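You operate a simulated robot arm through the tools that you are given. There is no shell and no other tool.

Carry out the task below with a simulated robot arm. There is one attempt and no reset: what you move stays moved.

## Task
Lift the black pedal, push the wheel home, pin it, spin it and press the pedal down again.
Fine: in that order; push the orange pin home; spin a quarter turn or more.

Only the result counts: the job must be done as asked and must still hold three seconds after the hand-in. Knocking over, shifting, dropping, spilling or breaking anything else fails it.

## Robot
A 7-joint arm with a fingered hand, fixed in place. Base frame: the origin is at the foot of the arm, x ahead of it, y to its left, z up. Units: mm, degrees, N and s.
Its first joint turns from -166.0 to 166.0 degrees. Payload 3.7 kg.
The tool frame sits at the grasp point between the pads (the TCP): z along the fingers, y along the line on which they close. The tips reach 25 mm beyond it. Largest opening 88 mm; the body of the gripper starts 29 mm behind the TCP. The gripper is a hand of 5 fingers: y runs from the thumb to the fingers, the wrist lies at [-13, -106, -174] in the tool frame, and closing takes about 1.5 s.
Orientation is told as [roll, pitch, yaw] about the base's x, y, z axes, in that order, counted from this pose: with the fingers straight down and the wrist toward the robot, the tool's x, y and z point along [0, 1, 0], [1, 0, 0] and [0, 0, -1] of the base frame.

## Interface
- The arm moves only by the tool apply_moves. Its argument "targets" is a list of rows, each a list of 3 entries, a list of its own where there are three numbers: the turn, a rotation vector about the base's x, y, z in degrees, then the shift along the base's x, y, z in mm, then the opening in per cent of the stroke, from 0 (shut) to 100 (fully open). In form: [[[wx, wy, wz], [x, y, z], jaw], ...]. A call has 1 to 20 rows; each row is the pose to reach, as a shift and turn from the pose commanded when the call began. Rows are played at 5 a second. More than 50 mm and 8.6 degrees between two rows, or a gripper value outside its range, and nothing of the call is played. Where a pose cannot be reached the arm comes as near as it can. A force on the tool above 90 N (or 10 N above the force at the start of the call, whichever is more), or a blocked arm, ends the call early, and 0.2 s more pass. Each finger travels about 108 mm/s and halts on what it meets, pressing with about 27 N; the grip force reading is that of the motor and also rises with nothing between the fingers. The clock runs only during rows and for 0.2 s after the last one: add rows that repeat a pose to give the fingers time. The reply holds the time, the measured pose of the TCP, the force on the tool along the base axes, the opening and the grip force, in the units named above and with some noise, with the torque about the TCP (base axes, N m) and any sound that the robot's microphone picked up, and new pictures: "pictures" is both (left out), scene, wrist or none.
- Cameras (640 x 400 px; columns grow to the right, rows downward): "scene" is fixed at [219.8, 649.6, 1295.1]; the picture's right is [-0.19, -0.98, 0.00], its down [-0.81, 0.15, -0.57] and it looks along [0.56, -0.11, -0.82] (base axes); focal length 323 px, centre (320, 200). "wrist" rides on the gripper at [59, -79, -105] in the tool frame; the picture's right is [-0.73, 0.32, -0.61], its down [-0.62, -0.68, 0.38] and it looks along [-0.29, 0.66, 0.70] (tool axes); focal length 234 px, centre (320, 200). There is no depth. A picture from a camera that has moved, and an enlarged one, comes with that camera's place and axes in the base frame and with its lens.
- grasp_type(shape): the hand has 5 fingers and takes this shape, open, in about a second: jaw (thumb against the fingers, like two jaws); tri (thumb and two fingers); tip (a fingertip pinch); poke (one finger out to press); point (the index stretched); flat (the hand flat); cup (the hand cupped); fist (a fist). The gripper value then closes the fingers along that shape, each until it touches; the sizes above hold for jaw. It gives what a move gives, with no picture.
- close_up(camera, box): a new picture of the part [left, top, right, bottom] of that camera's present view, enlarged. No time passes.
- hand_in(): hands the job in; it is judged then, once.

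Places have to be worked out from the pictures, the camera data and where the tool is seen. Open the gripper and draw the arm clear of the work before you hand the job in, unless the task says otherwise.

The tools are called after ">>>" by a JSON object that holds its "name" and its "arguments". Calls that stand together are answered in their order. apply_moves: Moves the arm, as the interface text tells. Its arguments: {"type":"object","properties":{"targets":{"type":"array","items":{"type":"array"}},"pictures":{"type":"string","enum":["both","scene","wrist","none"]}},"required":["targets"]} The other tools are called the same way: grasp_type (shape) gives the hand a shape; close_up (camera, box) takes an enlarged picture of a part of a camera's view; hand_in () hands the job in.

At the start:

```text
clock: 0.0
eef_pos: [524.7, 384.8, 956.9]
tcp_rot: [0.0, 0.0, 0.1]
force: [-1.1, 0.4, -1.2]
ft_torque: [-0.02, 0.03, -0.01]
gripper_width: 87.5
finger_force: 0.1
shape: jaw
```

scene: 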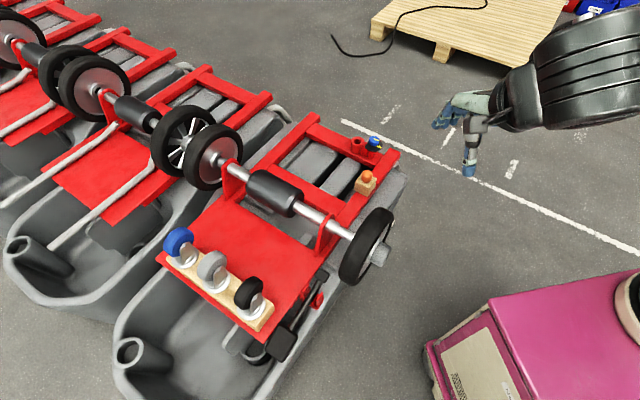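
wrist: 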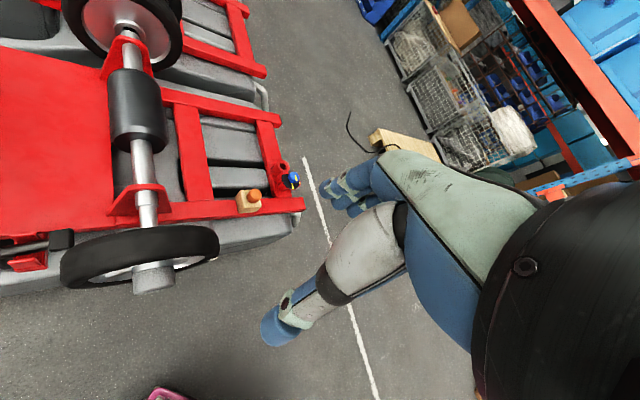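

I start by looking closer at the scene: the cart with wheel, the three pedals/knobs, and the orange pin, before moving anything.

>>> {"name": "close_up", "arguments": {"camera": "scene", "box": [150, 210, 330, 380]}}

>>> {"name": "close_up", "arguments": {"camera": "scene", "box": [300, 110, 420, 300]}}

>>> {"name": "close_up", "arguments": {"camera": "wrist", "box": [0, 60, 320, 320]}}

```text
2.35 times, centred on (240, 295) of scene
camera zoom: at [219.8, 649.6, 1295.1], right [-0.19, -0.98, 0.0], down [-0.81, 0.15, -0.57], along [0.56, -0.11, -0.82], focal length 761 px, centre (508, -24)
```

zoom: 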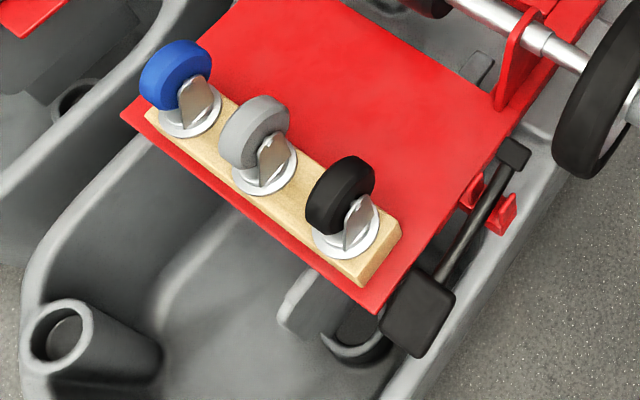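

```text
2.11 times, centred on (360, 205) of scene
camera zoom: at [219.8, 649.6, 1295.1], right [-0.19, -0.98, 0.0], down [-0.81, 0.15, -0.57], along [0.56, -0.11, -0.82], focal length 681 px, centre (236, 190)
```

zoom: 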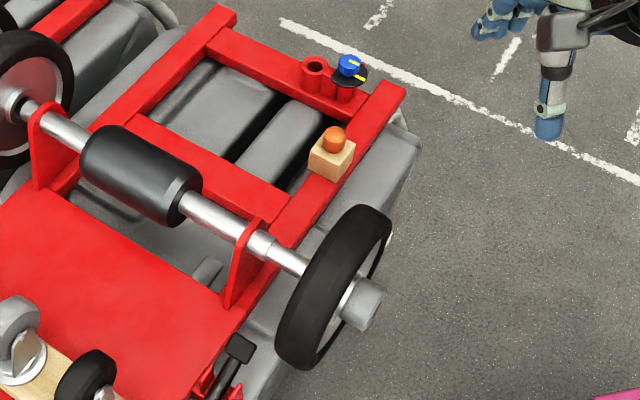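

```text
1.54 times, centred on (160, 190) of wrist
camera zoom: at [445.1, 445.1, 1061.1], right [0.32, -0.73, 0.61], down [-0.68, -0.62, -0.38], along [0.66, -0.29, -0.7], focal length 360 px, centre (566, 215)
```

zoom: 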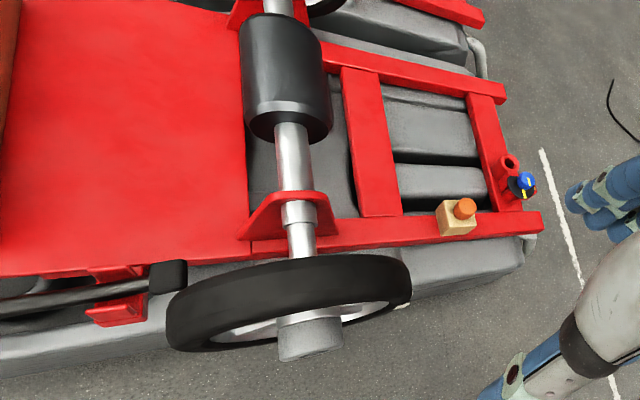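

The triangulated estimates are: wheel hub end about (519, 448, 595), axle running horizontally along about (0.69, 0.72, 0), orange pin about (782, 403, 561), pedal bar from about (388, 703, 520) to (512, 586, 550). I move the hand back and yaw it to look at the wheel and hub from the outboard side.

>>> {"name": "apply_moves", "arguments": {"targets": [[[0, 0, 6.9], [-12, -8, -19], 100], [[0, 0, 13.8], [-24, -16, -37], 100], [[0, 0, 20.7], [-36, -25, -56], 100], [[0, 0, 27.6], [-48, -33, -75], 100], [[0, 0, 34.5], [-60, -41, -93], 100], [[0, 0, 41.4], [-72, -49, -112], 100], [[0, 0, 48.3], [-84, -57, -131], 100], [[0, 0, 55.2], [-96, -66, -150], 100], [[0, 0, 62.1], [-108, -74, -168], 100], [[0, 0, 69], [-120, -82, -187], 100], [[0, 0, 69], [-120, -82, -187], 100]], "pictures": "both"}}

```text
clock: 2.4
eef_pos: [388.0, 325.8, 775.1]
tcp_rot: [-0.1, 0.3, 69.0]
force: [0.6, 0.4, -0.1]
ft_torque: [0.01, -0.01, -0.03]
gripper_width: 87.7
finger_force: 0.0
shape: jaw
out of reach, approached as far as the arm can: row 9, 10, 11
camera wrist: at [304.8, 274.3, 880.1], right [0.79, 0.04, 0.61], down [0.34, -0.86, -0.38], along [0.5, 0.51, -0.7], focal length 234 px, centre (320, 200)
```

scene: 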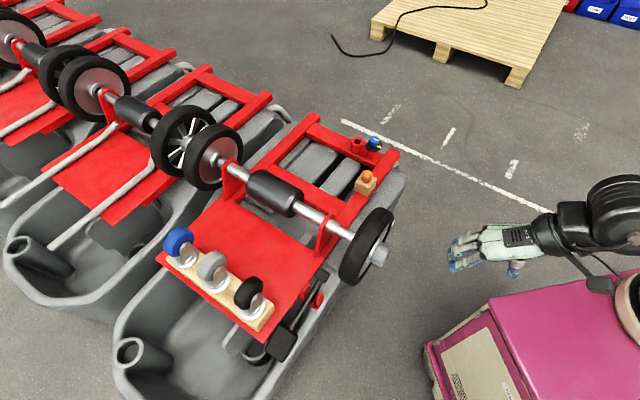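
wrist: 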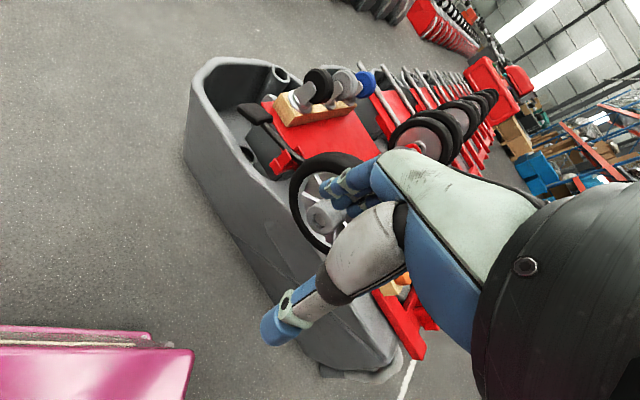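

The wheel and hub are seen from outboard, with part of the hand in front. I enlarge the wrist picture around the wheel and pedal.

>>> {"name": "close_up", "arguments": {"camera": "wrist", "box": [230, 60, 390, 260]}}

>>> {"name": "close_up", "arguments": {"camera": "wrist", "box": [280, 140, 380, 260]}}

>>> {"name": "close_up", "arguments": {"camera": "scene", "box": [320, 130, 420, 200]}}

>>> {"name": "close_up", "arguments": {"camera": "scene", "box": [230, 250, 350, 370]}}

```text
2.00 times, centred on (310, 160) of wrist
camera zoom: at [304.8, 274.3, 880.1], right [0.79, 0.04, 0.61], down [0.34, -0.86, -0.38], along [0.5, 0.51, -0.7], focal length 468 px, centre (340, 280)
```

zoom: 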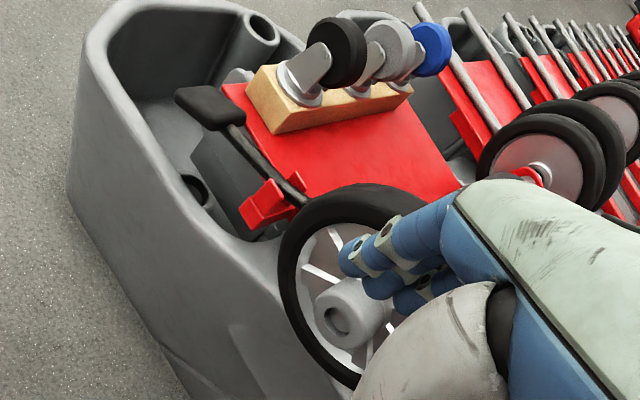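

```text
3.33 times, centred on (330, 200) of wrist
camera zoom: at [304.8, 274.3, 880.1], right [0.79, 0.04, 0.61], down [0.34, -0.86, -0.38], along [0.5, 0.51, -0.7], focal length 781 px, centre (287, 200)
```

zoom: 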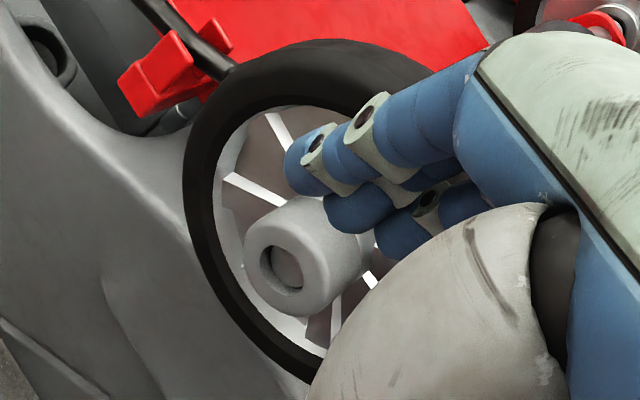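

```text
5.71 times, centred on (370, 165) of scene
camera zoom: at [219.8, 649.6, 1295.1], right [-0.19, -0.98, 0.0], down [-0.81, 0.15, -0.57], along [0.56, -0.11, -0.82], focal length 1847 px, centre (34, 400)
```

zoom: 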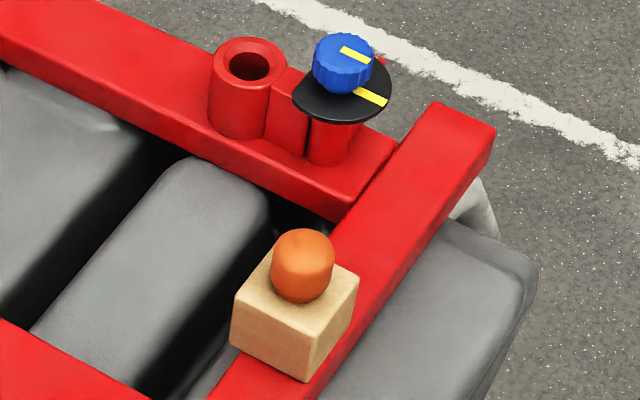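

```text
3.33 times, centred on (290, 310) of scene
camera zoom: at [219.8, 649.6, 1295.1], right [-0.19, -0.98, 0.0], down [-0.81, 0.15, -0.57], along [0.56, -0.11, -0.82], focal length 1078 px, centre (420, -167)
```

zoom: 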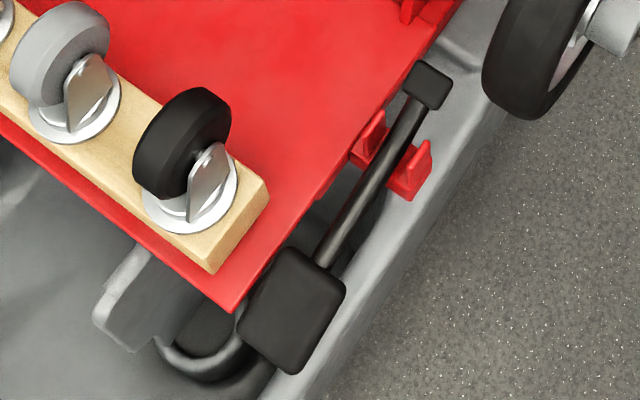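

The hub has an open bore in its outer end with the axle end visible inside; the orange pin stands in a wooden block. I move to a vantage with less hand in the way (yaw back to about 12 deg, hub in the upper left of the wrist view) to check for a pin hole.

>>> {"name": "apply_moves", "arguments": {"targets": [[[0, 0, -8], [7, -7, -6], 100], [[0, 0, -16], [14, -15, -11], 100], [[0, 0, -24], [21, -22, -17], 100], [[0, 0, -32], [28, -29, -23], 100], [[0, 0, -40], [35, -36, -28], 100], [[0, 0, -48], [42, -44, -34], 100], [[0, 0, -56], [49, -51, -40], 100], [[0, 0, -56], [49, -51, -40], 100]], "pictures": "wrist"}}

```text
clock: 4.2
eef_pos: [438.9, 278.4, 736.4]
tcp_rot: [-0.1, 0.1, 13.0]
force: [-0.2, 0.5, -0.3]
ft_torque: [0.05, -0.02, 0.0]
gripper_width: 87.9
finger_force: 0.0
shape: jaw
out of reach, approached as far as the arm can: row 1, 2, 3, 4, 5, 6, 7, 8
camera wrist: at [349.1, 320.3, 841.7], right [0.48, -0.63, 0.61], down [-0.53, -0.76, -0.38], along [0.7, -0.14, -0.7], focal length 234 px, centre (320, 200)
```

wrist: 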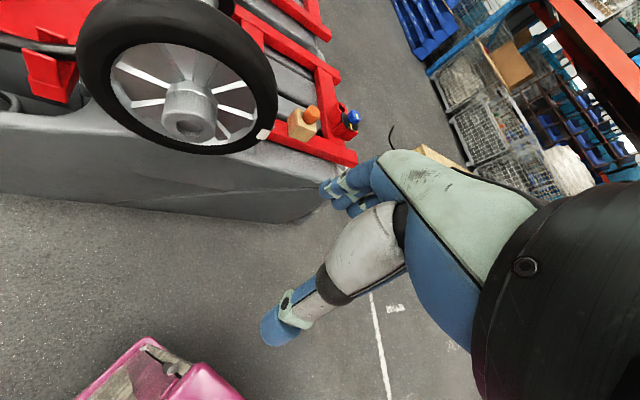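

The wheel with spokes and hub is now unobstructed at upper left, with a white mark on the tyre/rim at its right edge. I enlarge the hub, pin and pedal areas.

>>> {"name": "close_up", "arguments": {"camera": "wrist", "box": [70, 0, 290, 160]}}

>>> {"name": "close_up", "arguments": {"camera": "wrist", "box": [150, 70, 230, 150]}}

>>> {"name": "close_up", "arguments": {"camera": "wrist", "box": [260, 80, 380, 180]}}

>>> {"name": "close_up", "arguments": {"camera": "wrist", "box": [0, 0, 120, 120]}}

```text
2.50 times, centred on (180, 80) of wrist
camera zoom: at [349.1, 320.3, 841.7], right [0.48, -0.63, 0.61], down [-0.53, -0.76, -0.38], along [0.7, -0.14, -0.7], focal length 585 px, centre (670, 500)
```

zoom: 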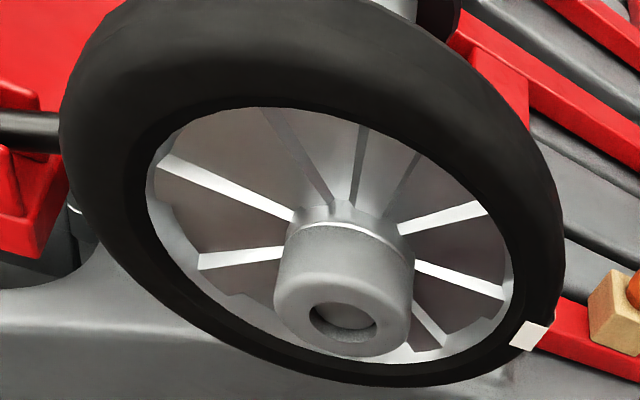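

```text
5.00 times, centred on (190, 110) of wrist
camera zoom: at [349.1, 320.3, 841.7], right [0.48, -0.63, 0.61], down [-0.53, -0.76, -0.38], along [0.7, -0.14, -0.7], focal length 1171 px, centre (970, 650)
```

zoom: 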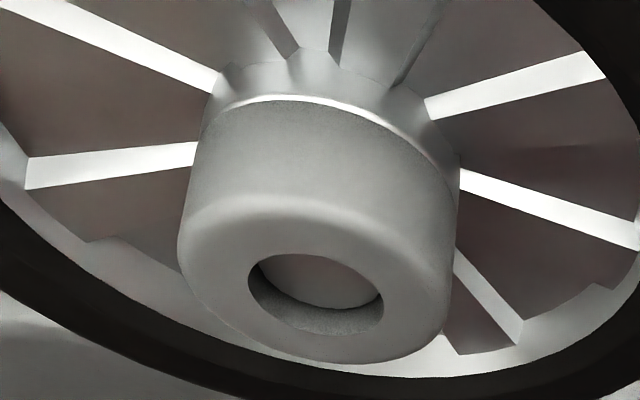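

```text
4.00 times, centred on (320, 130) of wrist
camera zoom: at [349.1, 320.3, 841.7], right [0.48, -0.63, 0.61], down [-0.53, -0.76, -0.38], along [0.7, -0.14, -0.7], focal length 937 px, centre (320, 480)
```

zoom: 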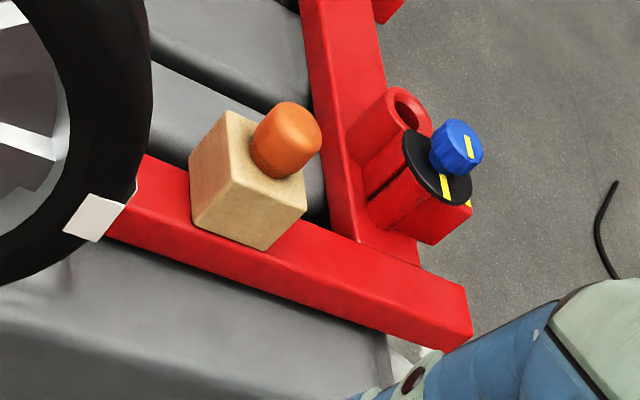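

```text
3.33 times, centred on (60, 60) of wrist
camera zoom: at [349.1, 320.3, 841.7], right [0.48, -0.63, 0.61], down [-0.53, -0.76, -0.38], along [0.7, -0.14, -0.7], focal length 781 px, centre (1187, 667)
```

zoom: 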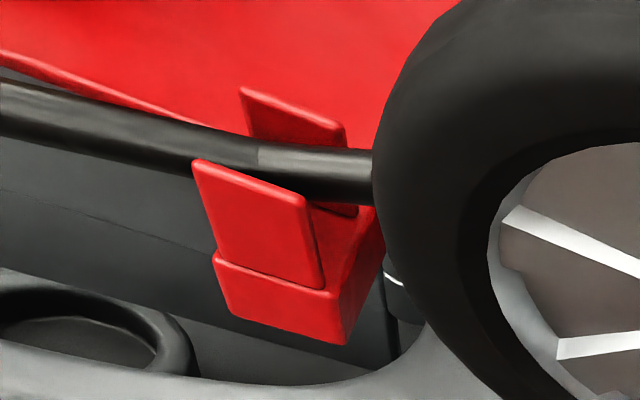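

No radial hole shows on the hub; the axle end sits about 7 mm inside its bore, so the wheel probably slides inboard until the axle pokes out. Now I move left to look at the pedal, its bar and the bracket from the outboard side.

>>> {"name": "apply_moves", "arguments": {"targets": [[[0, 0, 3], [-22, 29, -5], 100], [[0, 0, 6], [-44, 57, -10], 100], [[0, 0, 9], [-66, 86, -15], 100], [[0, 0, 12], [-88, 115, -20], 100], [[0, 0, 12], [-88, 115, -20], 100]], "pictures": "wrist"}}

```text
clock: 5.4
eef_pos: [351.8, 393.5, 716.5]
tcp_rot: [0.0, 0.0, 25.0]
force: [0.4, -0.4, -0.7]
ft_torque: [0.0, -0.02, -0.01]
gripper_width: 87.8
finger_force: 0.1
shape: jaw
camera wrist: at [254.2, 414.8, 821.4], right [0.6, -0.52, 0.61], down [-0.35, -0.85, -0.38], along [0.72, 0.02, -0.7], focal length 234 px, centre (320, 200)
```

wrist: 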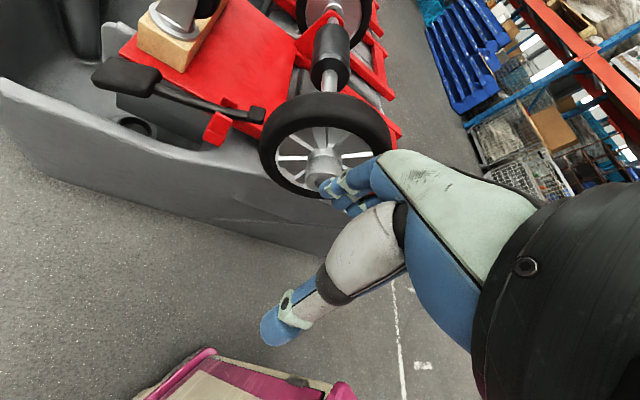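

The pedal lever is now well in view: pad at the left, bar through the red bracket, block near the wheel. I enlarge it.

>>> {"name": "close_up", "arguments": {"camera": "wrist", "box": [70, 20, 290, 160]}}

>>> {"name": "close_up", "arguments": {"camera": "wrist", "box": [80, 40, 190, 140]}}

>>> {"name": "close_up", "arguments": {"camera": "wrist", "box": [180, 80, 290, 160]}}

```text
2.86 times, centred on (180, 90) of wrist
camera zoom: at [254.2, 414.8, 821.4], right [0.6, -0.52, 0.61], down [-0.35, -0.85, -0.38], along [0.72, 0.02, -0.7], focal length 669 px, centre (720, 514)
```

zoom: 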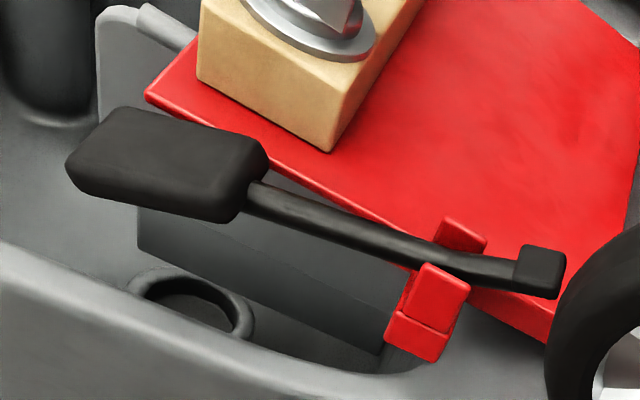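

```text
4.00 times, centred on (135, 90) of wrist
camera zoom: at [254.2, 414.8, 821.4], right [0.6, -0.52, 0.61], down [-0.35, -0.85, -0.38], along [0.72, 0.02, -0.7], focal length 937 px, centre (1060, 640)
```

zoom: 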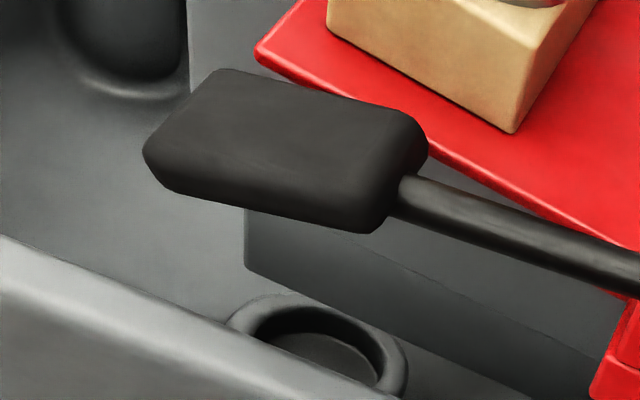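

```text
5.00 times, centred on (235, 120) of wrist
camera zoom: at [254.2, 414.8, 821.4], right [0.6, -0.52, 0.61], down [-0.35, -0.85, -0.38], along [0.72, 0.02, -0.7], focal length 1171 px, centre (745, 600)
```

zoom: 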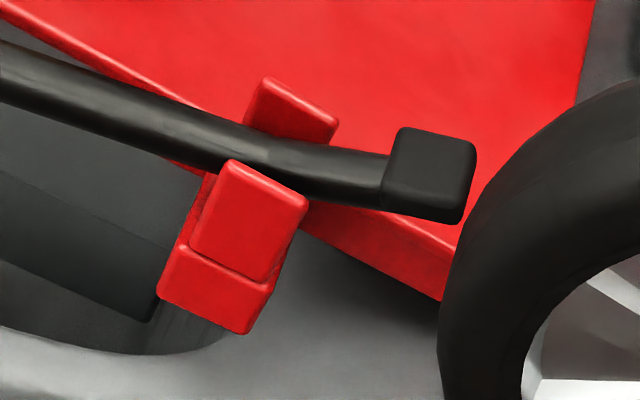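

Readings so far: pad top at about (385, 703, 505), bar joins pad at (408, 676, 511), bar at the bracket (pivot) about (471, 614, 529), block top about (505, 586, 557); the red sheet lies lower (about 488) and 37 mm inboard of the bar. I try the "tri" hand shape here in free air to see how it looks.

>>> {"name": "grasp_type", "arguments": {"shape": "tri"}}

>>> {"name": "close_up", "arguments": {"camera": "wrist", "box": [240, 100, 560, 400]}}

>>> {"name": "close_up", "arguments": {"camera": "scene", "box": [300, 160, 500, 300]}}

```text
clock: 6.3
eef_pos: [351.4, 394.0, 717.7]
tcp_rot: [0.0, 0.0, 25.1]
force: [0.0, -0.9, -0.2]
ft_torque: [-0.01, 0.03, 0.01]
gripper_width: 87.4
finger_force: 0.0
shape: tri
```

```text
1.33 times, centred on (400, 250) of wrist
camera zoom: at [254.5, 414.5, 821.4], right [0.6, -0.52, 0.61], down [-0.35, -0.85, -0.38], along [0.72, 0.02, -0.7], focal length 312 px, centre (213, 133)
```

zoom: 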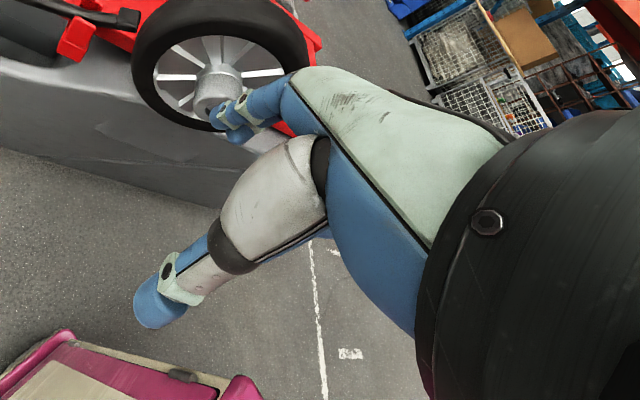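

```text
2.86 times, centred on (400, 230) of scene
camera zoom: at [219.8, 649.6, 1295.1], right [-0.19, -0.98, 0.0], down [-0.81, 0.15, -0.57], along [0.56, -0.11, -0.82], focal length 924 px, centre (91, 114)
```

zoom: 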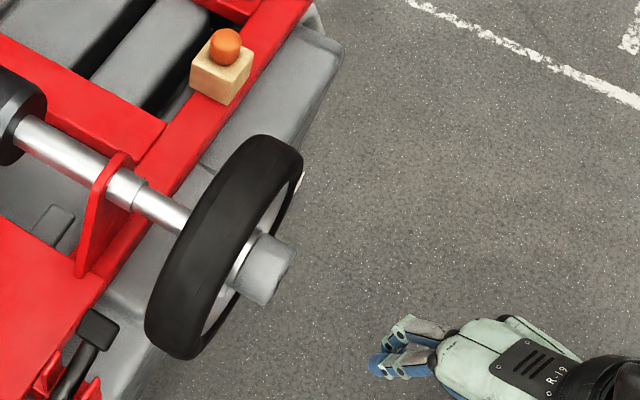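

The hand is a right hand with the index on the +x tool side; in tri, index and middle face the thumb. I yaw to 46 deg (tool y along the axle direction) and move toward the outboard side of the pedal, well above it.

>>> {"name": "apply_moves", "arguments": {"targets": [[[0, 0, 4.2], [2, 30, -10], 100], [[0, 0, 8.4], [4, 60, -20], 100], [[0, 0, 12.6], [6, 90, -30], 100], [[0, 0, 16.8], [6, 120, -40], 100], [[0, 0, 21], [6, 145, -50], 100], [[0, 0, 21], [6, 145, -50], 100]], "pictures": "none"}}

```text
clock: 7.7
eef_pos: [357.7, 539.2, 666.6]
tcp_rot: [0.0, -0.1, 46.1]
force: [0.0, 0.3, -0.4]
ft_torque: [0.0, 0.02, 0.03]
gripper_width: 87.6
finger_force: 0.0
shape: tri
```

Now I tilt the fingers up 45 deg toward the pedal bar (thumb will be below, fingers above) while moving to a stand-off position about 120 mm from the bar.

>>> {"name": "apply_moves", "arguments": {"targets": [[[5.4, -5.2, 0], [1, 7, -8], 100], [[10.8, -10.4, 0], [2, 14, -16], 100], [[16.2, -15.6, 0], [3, 21, -24], 100], [[21.6, -20.8, 0], [4, 28, -32], 100], [[27.0, -26.1, 0], [6, 36, -42], 100], [[32.4, -31.3, 0], [7, 44, -52], 100], [[32.4, -31.3, 0], [7, 44, -52], 100]], "pictures": "both"}}

```text
clock: 9.3
eef_pos: [364.6, 583.5, 615.4]
tcp_rot: [0.0, -45.2, 46.0]
force: [0.6, -0.4, 1.4]
ft_torque: [-0.02, -0.02, -0.02]
gripper_width: 87.8
finger_force: 0.2
shape: tri
camera wrist: at [231.4, 531.7, 632.7], right [0.38, -0.65, 0.66], down [0.3, -0.58, -0.75], along [0.87, 0.49, -0.03], focal length 234 px, centre (320, 200)
```

scene: 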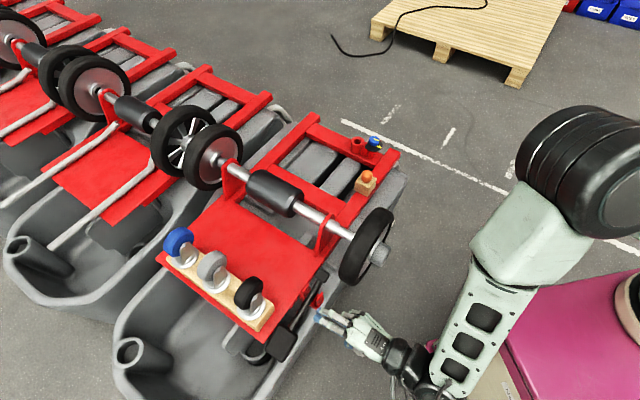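
wrist: 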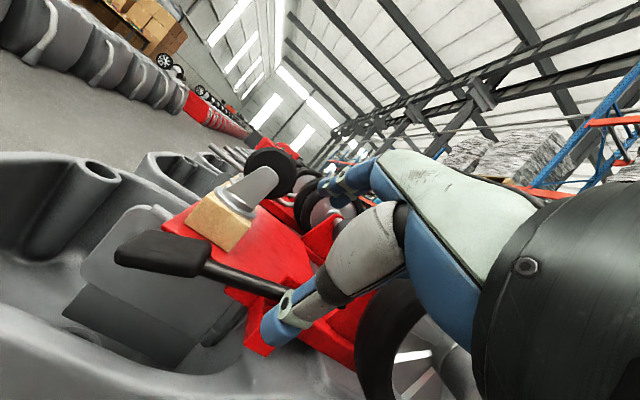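

The tilted pose is reached (rotation reads [0, -45, 46]). I enlarge both views to refine the bar position relative to the hand.

>>> {"name": "close_up", "arguments": {"camera": "wrist", "box": [90, 200, 330, 360]}}

>>> {"name": "close_up", "arguments": {"camera": "scene", "box": [230, 250, 410, 380]}}

```text
2.50 times, centred on (210, 280) of wrist
camera zoom: at [231.4, 531.7, 632.7], right [0.38, -0.65, 0.66], down [0.3, -0.58, -0.75], along [0.87, 0.49, -0.03], focal length 585 px, centre (595, 0)
```

zoom: 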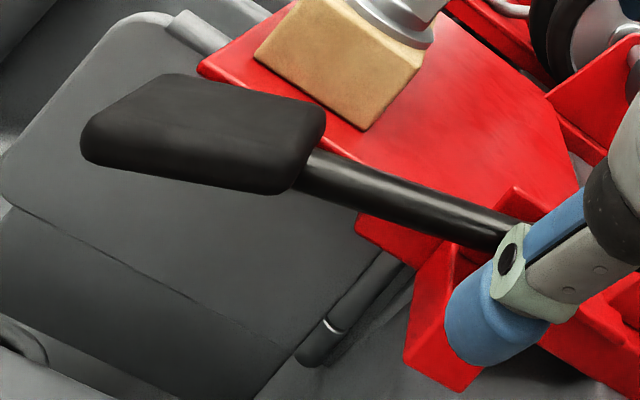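

```text
3.08 times, centred on (320, 315) of scene
camera zoom: at [219.8, 649.6, 1295.1], right [-0.19, -0.98, 0.0], down [-0.81, 0.15, -0.57], along [0.56, -0.11, -0.82], focal length 995 px, centre (320, -154)
```

zoom: 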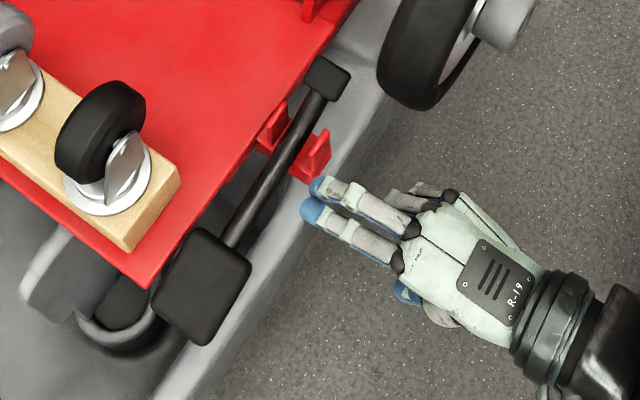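

Projecting the tool frame onto the scene view matches the seen fingertips well, so the geometry is trusted; the bar grip point is about (431, 656, 513). I advance along the finger direction to 40 mm short of it and check.

>>> {"name": "apply_moves", "arguments": {"targets": [[[0, 0, 0], [17, 22, -32], 90], [[0, 0, 0], [32, 37, -53], 85], [[0, 0, 0], [47, 52, -74], 80], [[0, 0, 0], [47, 52, -74], 80]], "pictures": "both"}}

>>> {"name": "close_up", "arguments": {"camera": "wrist", "box": [120, 180, 400, 380]}}

>>> {"name": "close_up", "arguments": {"camera": "scene", "box": [230, 250, 370, 370]}}

```text
clock: 10.3
eef_pos: [412.2, 635.2, 540.7]
tcp_rot: [0.1, -45.0, 46.2]
force: [0.0, -0.2, 0.1]
ft_torque: [0.0, 0.0, -0.01]
gripper_width: 70.7
finger_force: 0.0
shape: tri
camera wrist: at [279.2, 584.1, 558.7], right [0.38, -0.65, 0.66], down [0.3, -0.58, -0.75], along [0.87, 0.49, -0.03], focal length 234 px, centre (320, 200)
```

scene: 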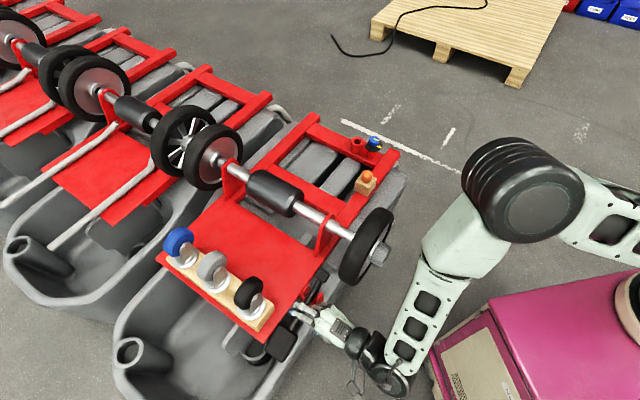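
wrist: 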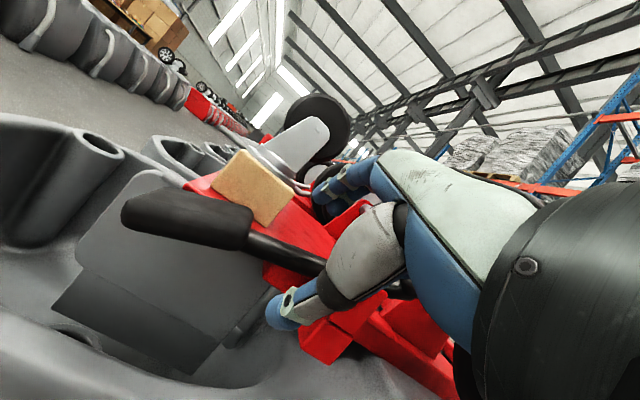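

```text
2.00 times, centred on (260, 280) of wrist
camera zoom: at [279.2, 584.1, 558.7], right [0.38, -0.65, 0.66], down [0.3, -0.58, -0.75], along [0.87, 0.49, -0.03], focal length 468 px, centre (440, 40)
```

zoom: 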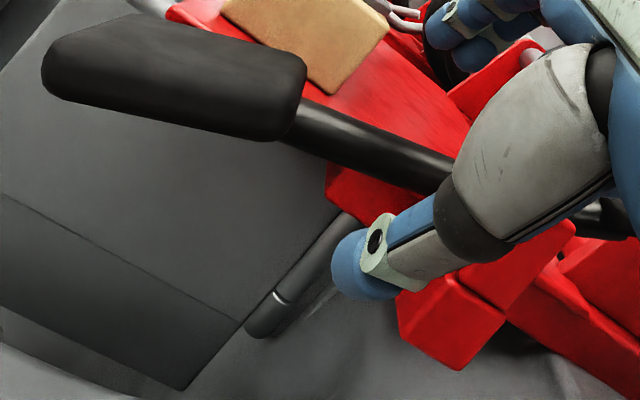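

```text
3.33 times, centred on (300, 310) of scene
camera zoom: at [219.8, 649.6, 1295.1], right [-0.19, -0.98, 0.0], down [-0.81, 0.15, -0.57], along [0.56, -0.11, -0.82], focal length 1078 px, centre (387, -167)
```

zoom: 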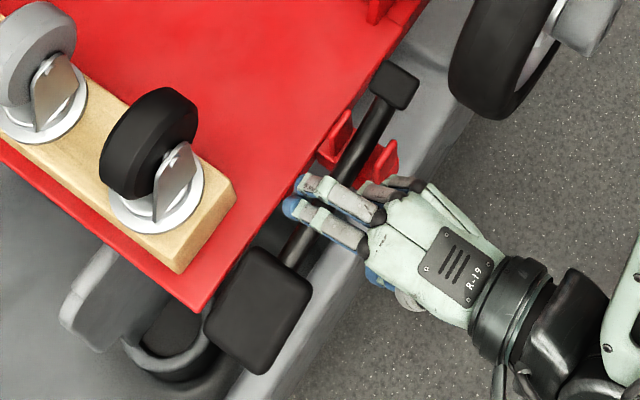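

The thumb is below and the two fingers are above the bar, pad clear of the index. To keep the curled ring/pinky away from the red bracket I shift slightly toward the pad and advance so that the bar lies about 14 mm beyond the TCP.

>>> {"name": "apply_moves", "arguments": {"targets": [[[0, 0, 0], [2, 8, -7], 80], [[0, 0, 0], [5, 14, -14], 80], [[0, 0, 0], [7, 19, -20], 80], [[0, 0, 0], [7, 19, -20], 80]], "pictures": "wrist"}}

>>> {"name": "close_up", "arguments": {"camera": "wrist", "box": [120, 180, 400, 380]}}

>>> {"name": "close_up", "arguments": {"camera": "scene", "box": [230, 250, 370, 370]}}

```text
clock: 11.3
eef_pos: [419.8, 653.3, 520.6]
tcp_rot: [-0.1, -45.0, 46.0]
force: [0.3, 0.5, 0.3]
ft_torque: [0.01, 0.0, 0.0]
gripper_width: 70.7
finger_force: 0.1
shape: tri
camera wrist: at [286.1, 602.7, 538.5], right [0.38, -0.65, 0.66], down [0.3, -0.58, -0.75], along [0.87, 0.49, -0.03], focal length 234 px, centre (320, 200)
```

wrist: 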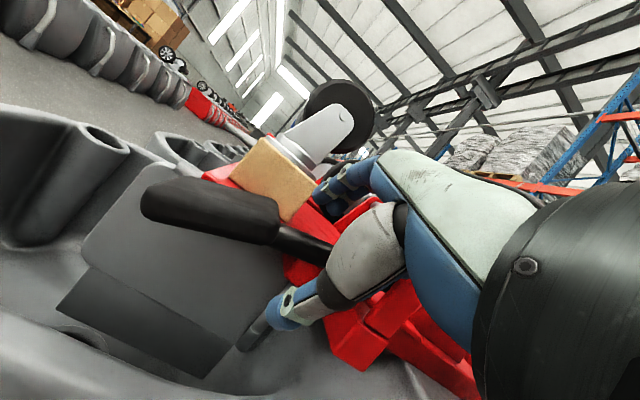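

```text
2.00 times, centred on (260, 280) of wrist
camera zoom: at [286.1, 602.7, 538.5], right [0.38, -0.65, 0.66], down [0.3, -0.58, -0.75], along [0.87, 0.49, -0.03], focal length 468 px, centre (440, 40)
```

zoom: 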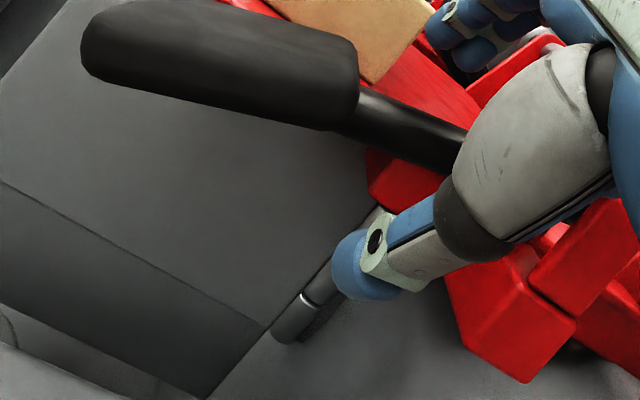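

```text
3.33 times, centred on (300, 310) of scene
camera zoom: at [219.8, 649.6, 1295.1], right [-0.19, -0.98, 0.0], down [-0.81, 0.15, -0.57], along [0.56, -0.11, -0.82], focal length 1078 px, centre (387, -167)
```

zoom: 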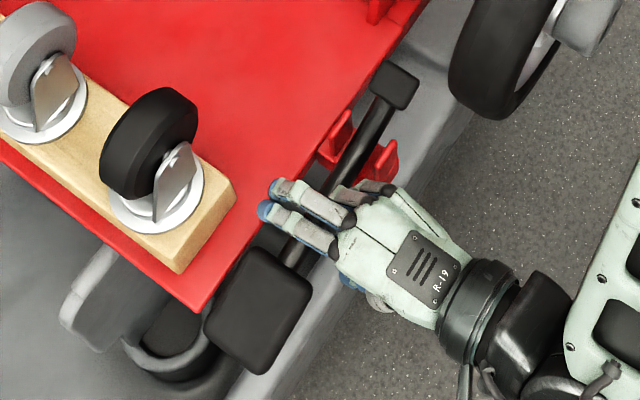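

No contact so far and the bar lies between thumb and fingers. I close the hand on the bar and watch the readings.

>>> {"name": "apply_moves", "arguments": {"targets": [[[0, 0, 0], [0, 0, 0], 60], [[0, 0, 0], [0, 0, 0], 40], [[0, 0, 0], [0, 0, 0], 25], [[0, 0, 0], [0, 0, 0], 15], [[0, 0, 0], [0, 0, 0], 8], [[0, 0, 0], [0, 0, 0], 5], [[0, 0, 0], [0, 0, 0], 5], [[0, 0, 0], [0, 0, 0], 5]], "pictures": "wrist"}}

>>> {"name": "close_up", "arguments": {"camera": "wrist", "box": [120, 180, 400, 380]}}

>>> {"name": "close_up", "arguments": {"camera": "scene", "box": [230, 250, 370, 370]}}

```text
clock: 13.1
eef_pos: [417.8, 654.3, 521.2]
tcp_rot: [-0.1, -45.2, 46.1]
force: [-6.9, -2.6, 5.3]
ft_torque: [0.0, 0.01, 0.08]
gripper_width: 9.7
finger_force: 27.0
shape: tri
camera wrist: at [285.4, 602.5, 538.9], right [0.38, -0.65, 0.66], down [0.3, -0.58, -0.75], along [0.87, 0.49, -0.03], focal length 234 px, centre (320, 200)
```

wrist: 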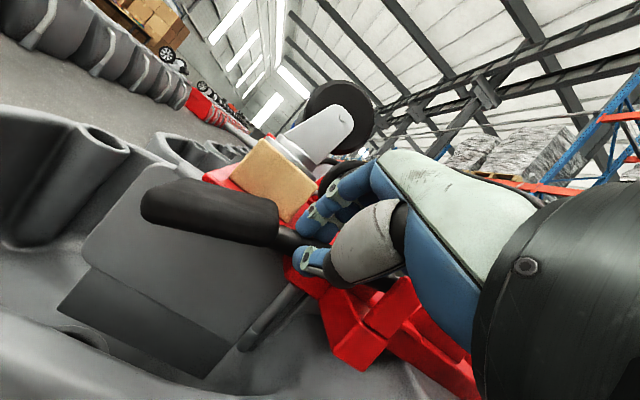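

```text
2.00 times, centred on (260, 280) of wrist
camera zoom: at [285.4, 602.5, 538.9], right [0.38, -0.65, 0.66], down [0.3, -0.58, -0.75], along [0.87, 0.49, -0.03], focal length 468 px, centre (440, 40)
```

zoom: 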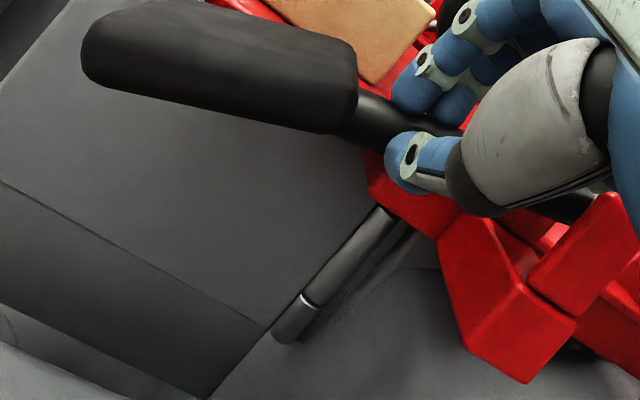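

```text
3.33 times, centred on (300, 310) of scene
camera zoom: at [219.8, 649.6, 1295.1], right [-0.19, -0.98, 0.0], down [-0.81, 0.15, -0.57], along [0.56, -0.11, -0.82], focal length 1078 px, centre (387, -167)
```

zoom: 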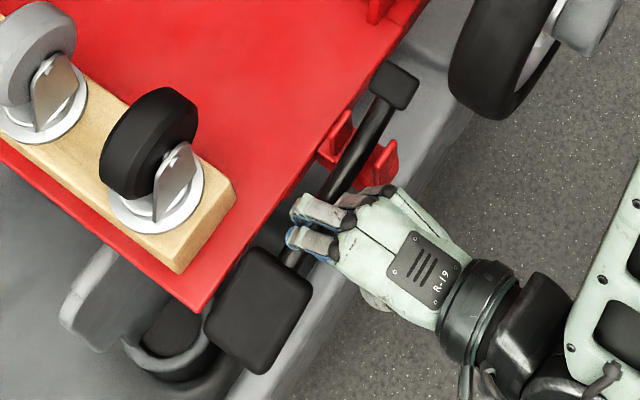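

Grip is on but the width (9.7 mm) and the reaction along the retreat direction say the bar is being squeezed at the very fingertips. I open partly, advance 12 mm further along the fingers, and close again.

>>> {"name": "apply_moves", "arguments": {"targets": [[[0, 0, 0], [0, 0, 0], 40], [[0, 0, 0], [0, 0, 0], 65], [[0, 0, 0], [0, 0, 0], 65], [[0, 0, 0], [3, 3, -4], 65], [[0, 0, 0], [6, 6, -8.5], 65], [[0, 0, 0], [6, 6, -8.5], 65], [[0, 0, 0], [6, 6, -8.5], 45], [[0, 0, 0], [6, 6, -8.5], 30], [[0, 0, 0], [6, 6, -8.5], 20], [[0, 0, 0], [6, 6, -8.5], 12], [[0, 0, 0], [6, 6, -8.5], 8], [[0, 0, 0], [6, 6, -8.5], 5], [[0, 0, 0], [6, 6, -8.5], 5]], "pictures": "wrist"}}

>>> {"name": "close_up", "arguments": {"camera": "wrist", "box": [120, 180, 400, 380]}}

>>> {"name": "close_up", "arguments": {"camera": "scene", "box": [230, 250, 370, 370]}}

```text
clock: 15.9
eef_pos: [425.4, 661.3, 512.6]
tcp_rot: [-0.1, -45.0, 46.1]
force: [5.9, 8.1, -7.8]
ft_torque: [0.0, -0.02, 0.05]
gripper_width: 9.6
finger_force: 27.1
shape: tri
camera wrist: at [292.2, 608.8, 529.8], right [0.38, -0.65, 0.66], down [0.3, -0.58, -0.75], along [0.87, 0.49, -0.03], focal length 234 px, centre (320, 200)
```

wrist: 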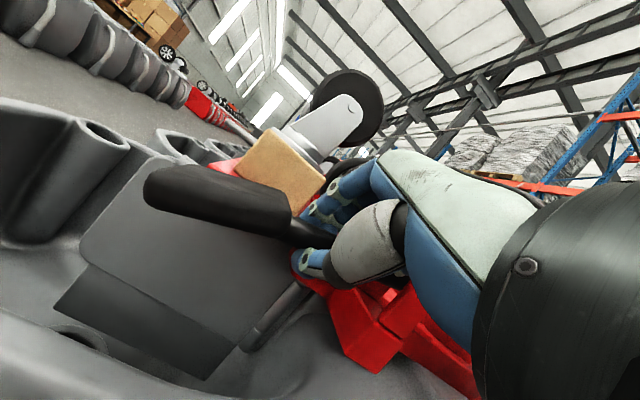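

```text
2.00 times, centred on (260, 280) of wrist
camera zoom: at [292.2, 608.8, 529.8], right [0.38, -0.65, 0.66], down [0.3, -0.58, -0.75], along [0.87, 0.49, -0.03], focal length 468 px, centre (440, 40)
```

zoom: 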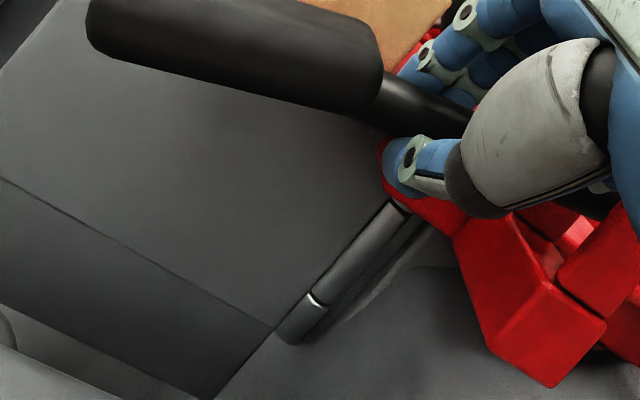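

```text
3.33 times, centred on (300, 310) of scene
camera zoom: at [219.8, 649.6, 1295.1], right [-0.19, -0.98, 0.0], down [-0.81, 0.15, -0.57], along [0.56, -0.11, -0.82], focal length 1078 px, centre (387, -167)
```

zoom: 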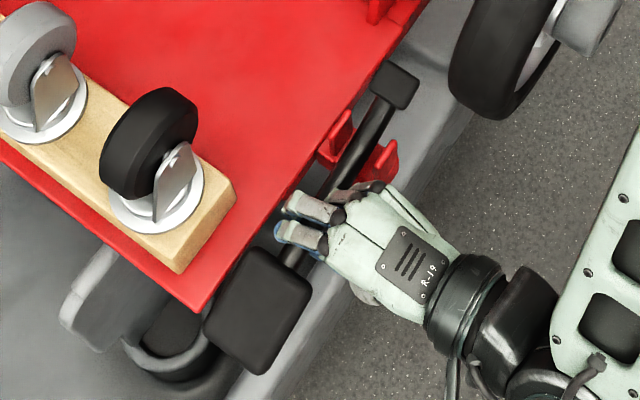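

The bar is now captured (the reaction is reversed: the tips wrap behind it). I lift gently along the arc about the bracket pivot, turning the hand with the lever, first by 10 degrees.

>>> {"name": "apply_moves", "arguments": {"targets": [[[1.7, 1.8, 0], [-0.5, 0.5, 3], 5], [[3.5, 3.6, 0], [-0.9, 0.8, 5.8], 5], [[5.2, 5.4, 0], [-1.1, 1, 8.8], 5], [[6.9, 7.2, 0], [-1.3, 1.2, 11.7], 5], [[6.9, 7.2, 0], [-1.3, 1.2, 11.7], 5]], "pictures": "wrist"}}

>>> {"name": "close_up", "arguments": {"camera": "scene", "box": [230, 250, 370, 370]}}

```text
clock: 17.1
eef_pos: [423.9, 662.1, 523.5]
tcp_rot: [14.0, -44.2, 36.1]
force: [10.4, 2.9, 1.6]
ft_torque: [0.09, -0.14, -0.14]
gripper_width: 9.7
finger_force: 27.6
shape: tri
camera wrist: at [293.7, 607.2, 552.1], right [0.46, -0.72, 0.52], down [0.2, -0.49, -0.85], along [0.87, 0.49, -0.08], focal length 234 px, centre (320, 200)
```

wrist: 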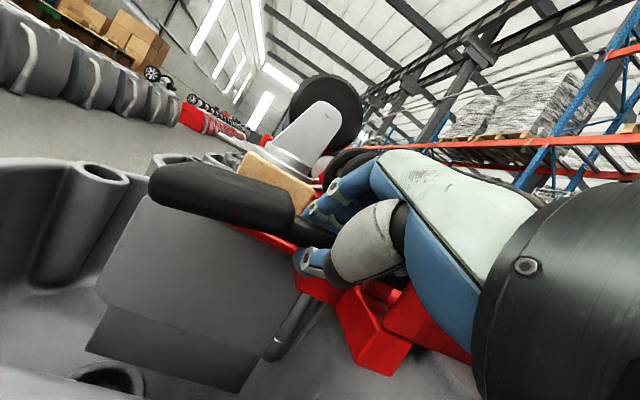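

```text
3.33 times, centred on (300, 310) of scene
camera zoom: at [219.8, 649.6, 1295.1], right [-0.19, -0.98, 0.0], down [-0.81, 0.15, -0.57], along [0.56, -0.11, -0.82], focal length 1078 px, centre (387, -167)
```

zoom: 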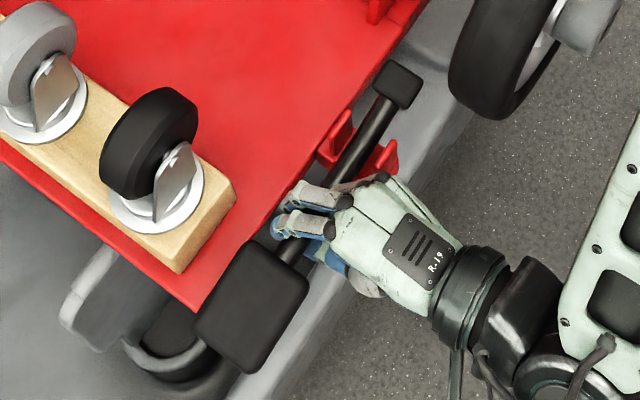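

The lever rises with the hand at low force. I go on lifting another 10 degrees, watching for the stop.

>>> {"name": "apply_moves", "arguments": {"targets": [[[1.7, 1.8, 0], [-0.1, 0.1, 3], 5], [[3.5, 3.6, 0], [-0.1, 0.2, 5.9], 5], [[5.2, 5.4, 0], [0, 0.1, 8.9], 5], [[6.9, 7.2, 0], [0.1, -0.1, 11.8], 5], [[6.9, 7.2, 0], [0.1, -0.1, 11.8], 5]], "pictures": "wrist"}}

>>> {"name": "close_up", "arguments": {"camera": "scene", "box": [230, 250, 370, 370]}}

```text
clock: 18.3
eef_pos: [425.6, 661.9, 535.2]
tcp_rot: [27.1, -41.7, 27.0]
force: [16.4, -0.3, -2.2]
ft_torque: [0.04, -0.14, -0.24]
gripper_width: 9.5
finger_force: 27.0
shape: tri
camera wrist: at [297.8, 603.1, 572.4], right [0.51, -0.77, 0.37], down [0.09, -0.38, -0.92], along [0.85, 0.5, -0.13], focal length 234 px, centre (320, 200)
```

wrist: 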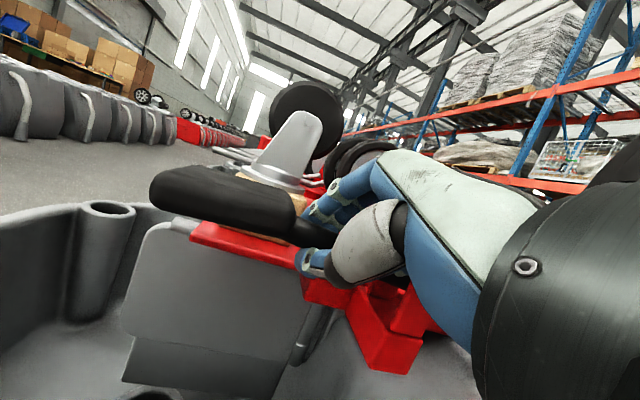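

```text
3.33 times, centred on (300, 310) of scene
camera zoom: at [219.8, 649.6, 1295.1], right [-0.19, -0.98, 0.0], down [-0.81, 0.15, -0.57], along [0.56, -0.11, -0.82], focal length 1078 px, centre (387, -167)
```

zoom: 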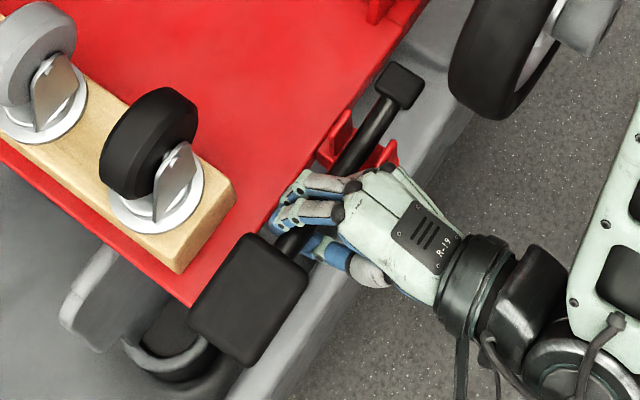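

Still rising smoothly with moderate side force. I continue by a further 10 degrees in small steps to find the upper stop.

>>> {"name": "apply_moves", "arguments": {"targets": [[[1.7, 1.8, 0], [1, -0.2, 2.9], 5], [[3.5, 3.6, 0], [1.6, -0.5, 5.8], 5], [[5.2, 5.4, 0], [2.2, -1, 8.7], 5], [[6.9, 7.2, 0], [2.8, -1.5, 11.5], 5], [[6.9, 7.2, 0], [2.8, -1.5, 11.5], 5]], "pictures": "wrist"}}

>>> {"name": "close_up", "arguments": {"camera": "scene", "box": [230, 250, 370, 370]}}

```text
clock: 19.5
eef_pos: [426.5, 659.5, 545.0]
tcp_rot: [38.9, -37.6, 19.7]
force: [14.7, 9.7, -34.7]
ft_torque: [-0.24, 0.06, -0.19]
gripper_width: 7.6
finger_force: 26.6
shape: tri
camera wrist: at [305.3, 596.9, 590.4], right [0.55, -0.81, 0.21], down [-0.03, -0.27, -0.96], along [0.83, 0.52, -0.17], focal length 234 px, centre (320, 200)
```

wrist: 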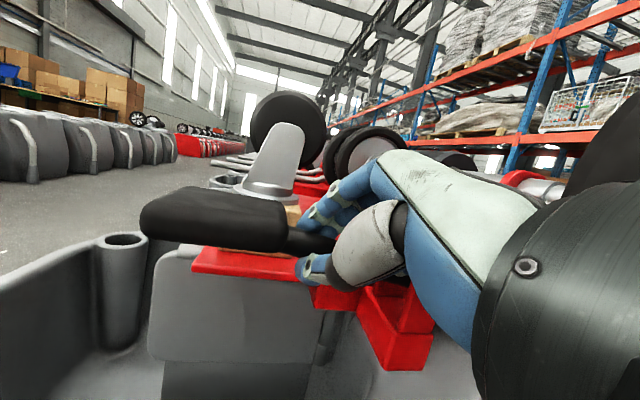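

```text
3.33 times, centred on (300, 310) of scene
camera zoom: at [219.8, 649.6, 1295.1], right [-0.19, -0.98, 0.0], down [-0.81, 0.15, -0.57], along [0.56, -0.11, -0.82], focal length 1078 px, centre (387, -167)
```

zoom: 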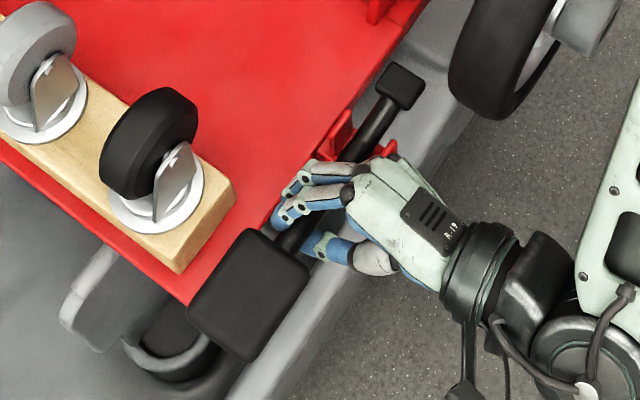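

The upward stop has been reached (reaction -35 N, block end no longer moving). I release the bar by opening the hand, without moving yet.

>>> {"name": "apply_moves", "arguments": {"targets": [[[0, 0, 0], [0, 0, -1], 15], [[0, 0, 0], [0, 0, -1], 35], [[0, 0, 0], [0, 0, -1], 60], [[0, 0, 0], [0, 0, -1], 80], [[0, 0, 0], [0, 0, -1], 85], [[0, 0, 0], [0, 0, -1], 85]], "pictures": "wrist"}}

>>> {"name": "close_up", "arguments": {"camera": "scene", "box": [230, 250, 370, 370]}}

```text
clock: 20.9
eef_pos: [425.6, 660.3, 547.0]
tcp_rot: [39.1, -37.8, 19.6]
force: [-0.1, -0.1, 0.7]
ft_torque: [0.01, 0.01, 0.04]
gripper_width: 74.5
finger_force: 0.0
shape: tri
camera wrist: at [305.0, 596.8, 591.4], right [0.55, -0.81, 0.21], down [-0.03, -0.27, -0.96], along [0.83, 0.52, -0.17], focal length 234 px, centre (320, 200)
```

wrist: 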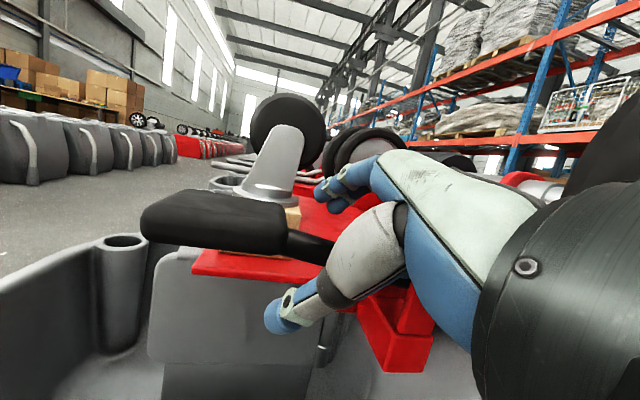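

```text
3.33 times, centred on (300, 310) of scene
camera zoom: at [219.8, 649.6, 1295.1], right [-0.19, -0.98, 0.0], down [-0.81, 0.15, -0.57], along [0.56, -0.11, -0.82], focal length 1078 px, centre (387, -167)
```

zoom: 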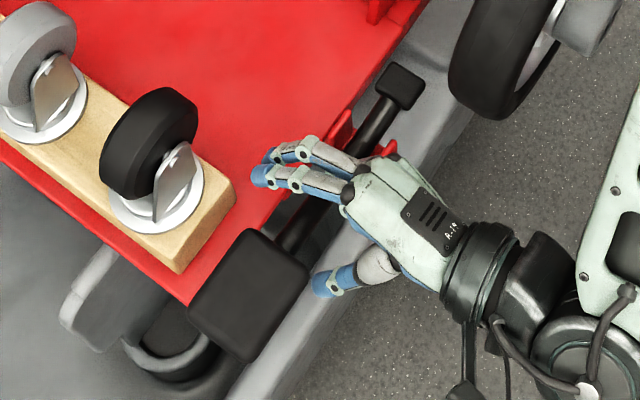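

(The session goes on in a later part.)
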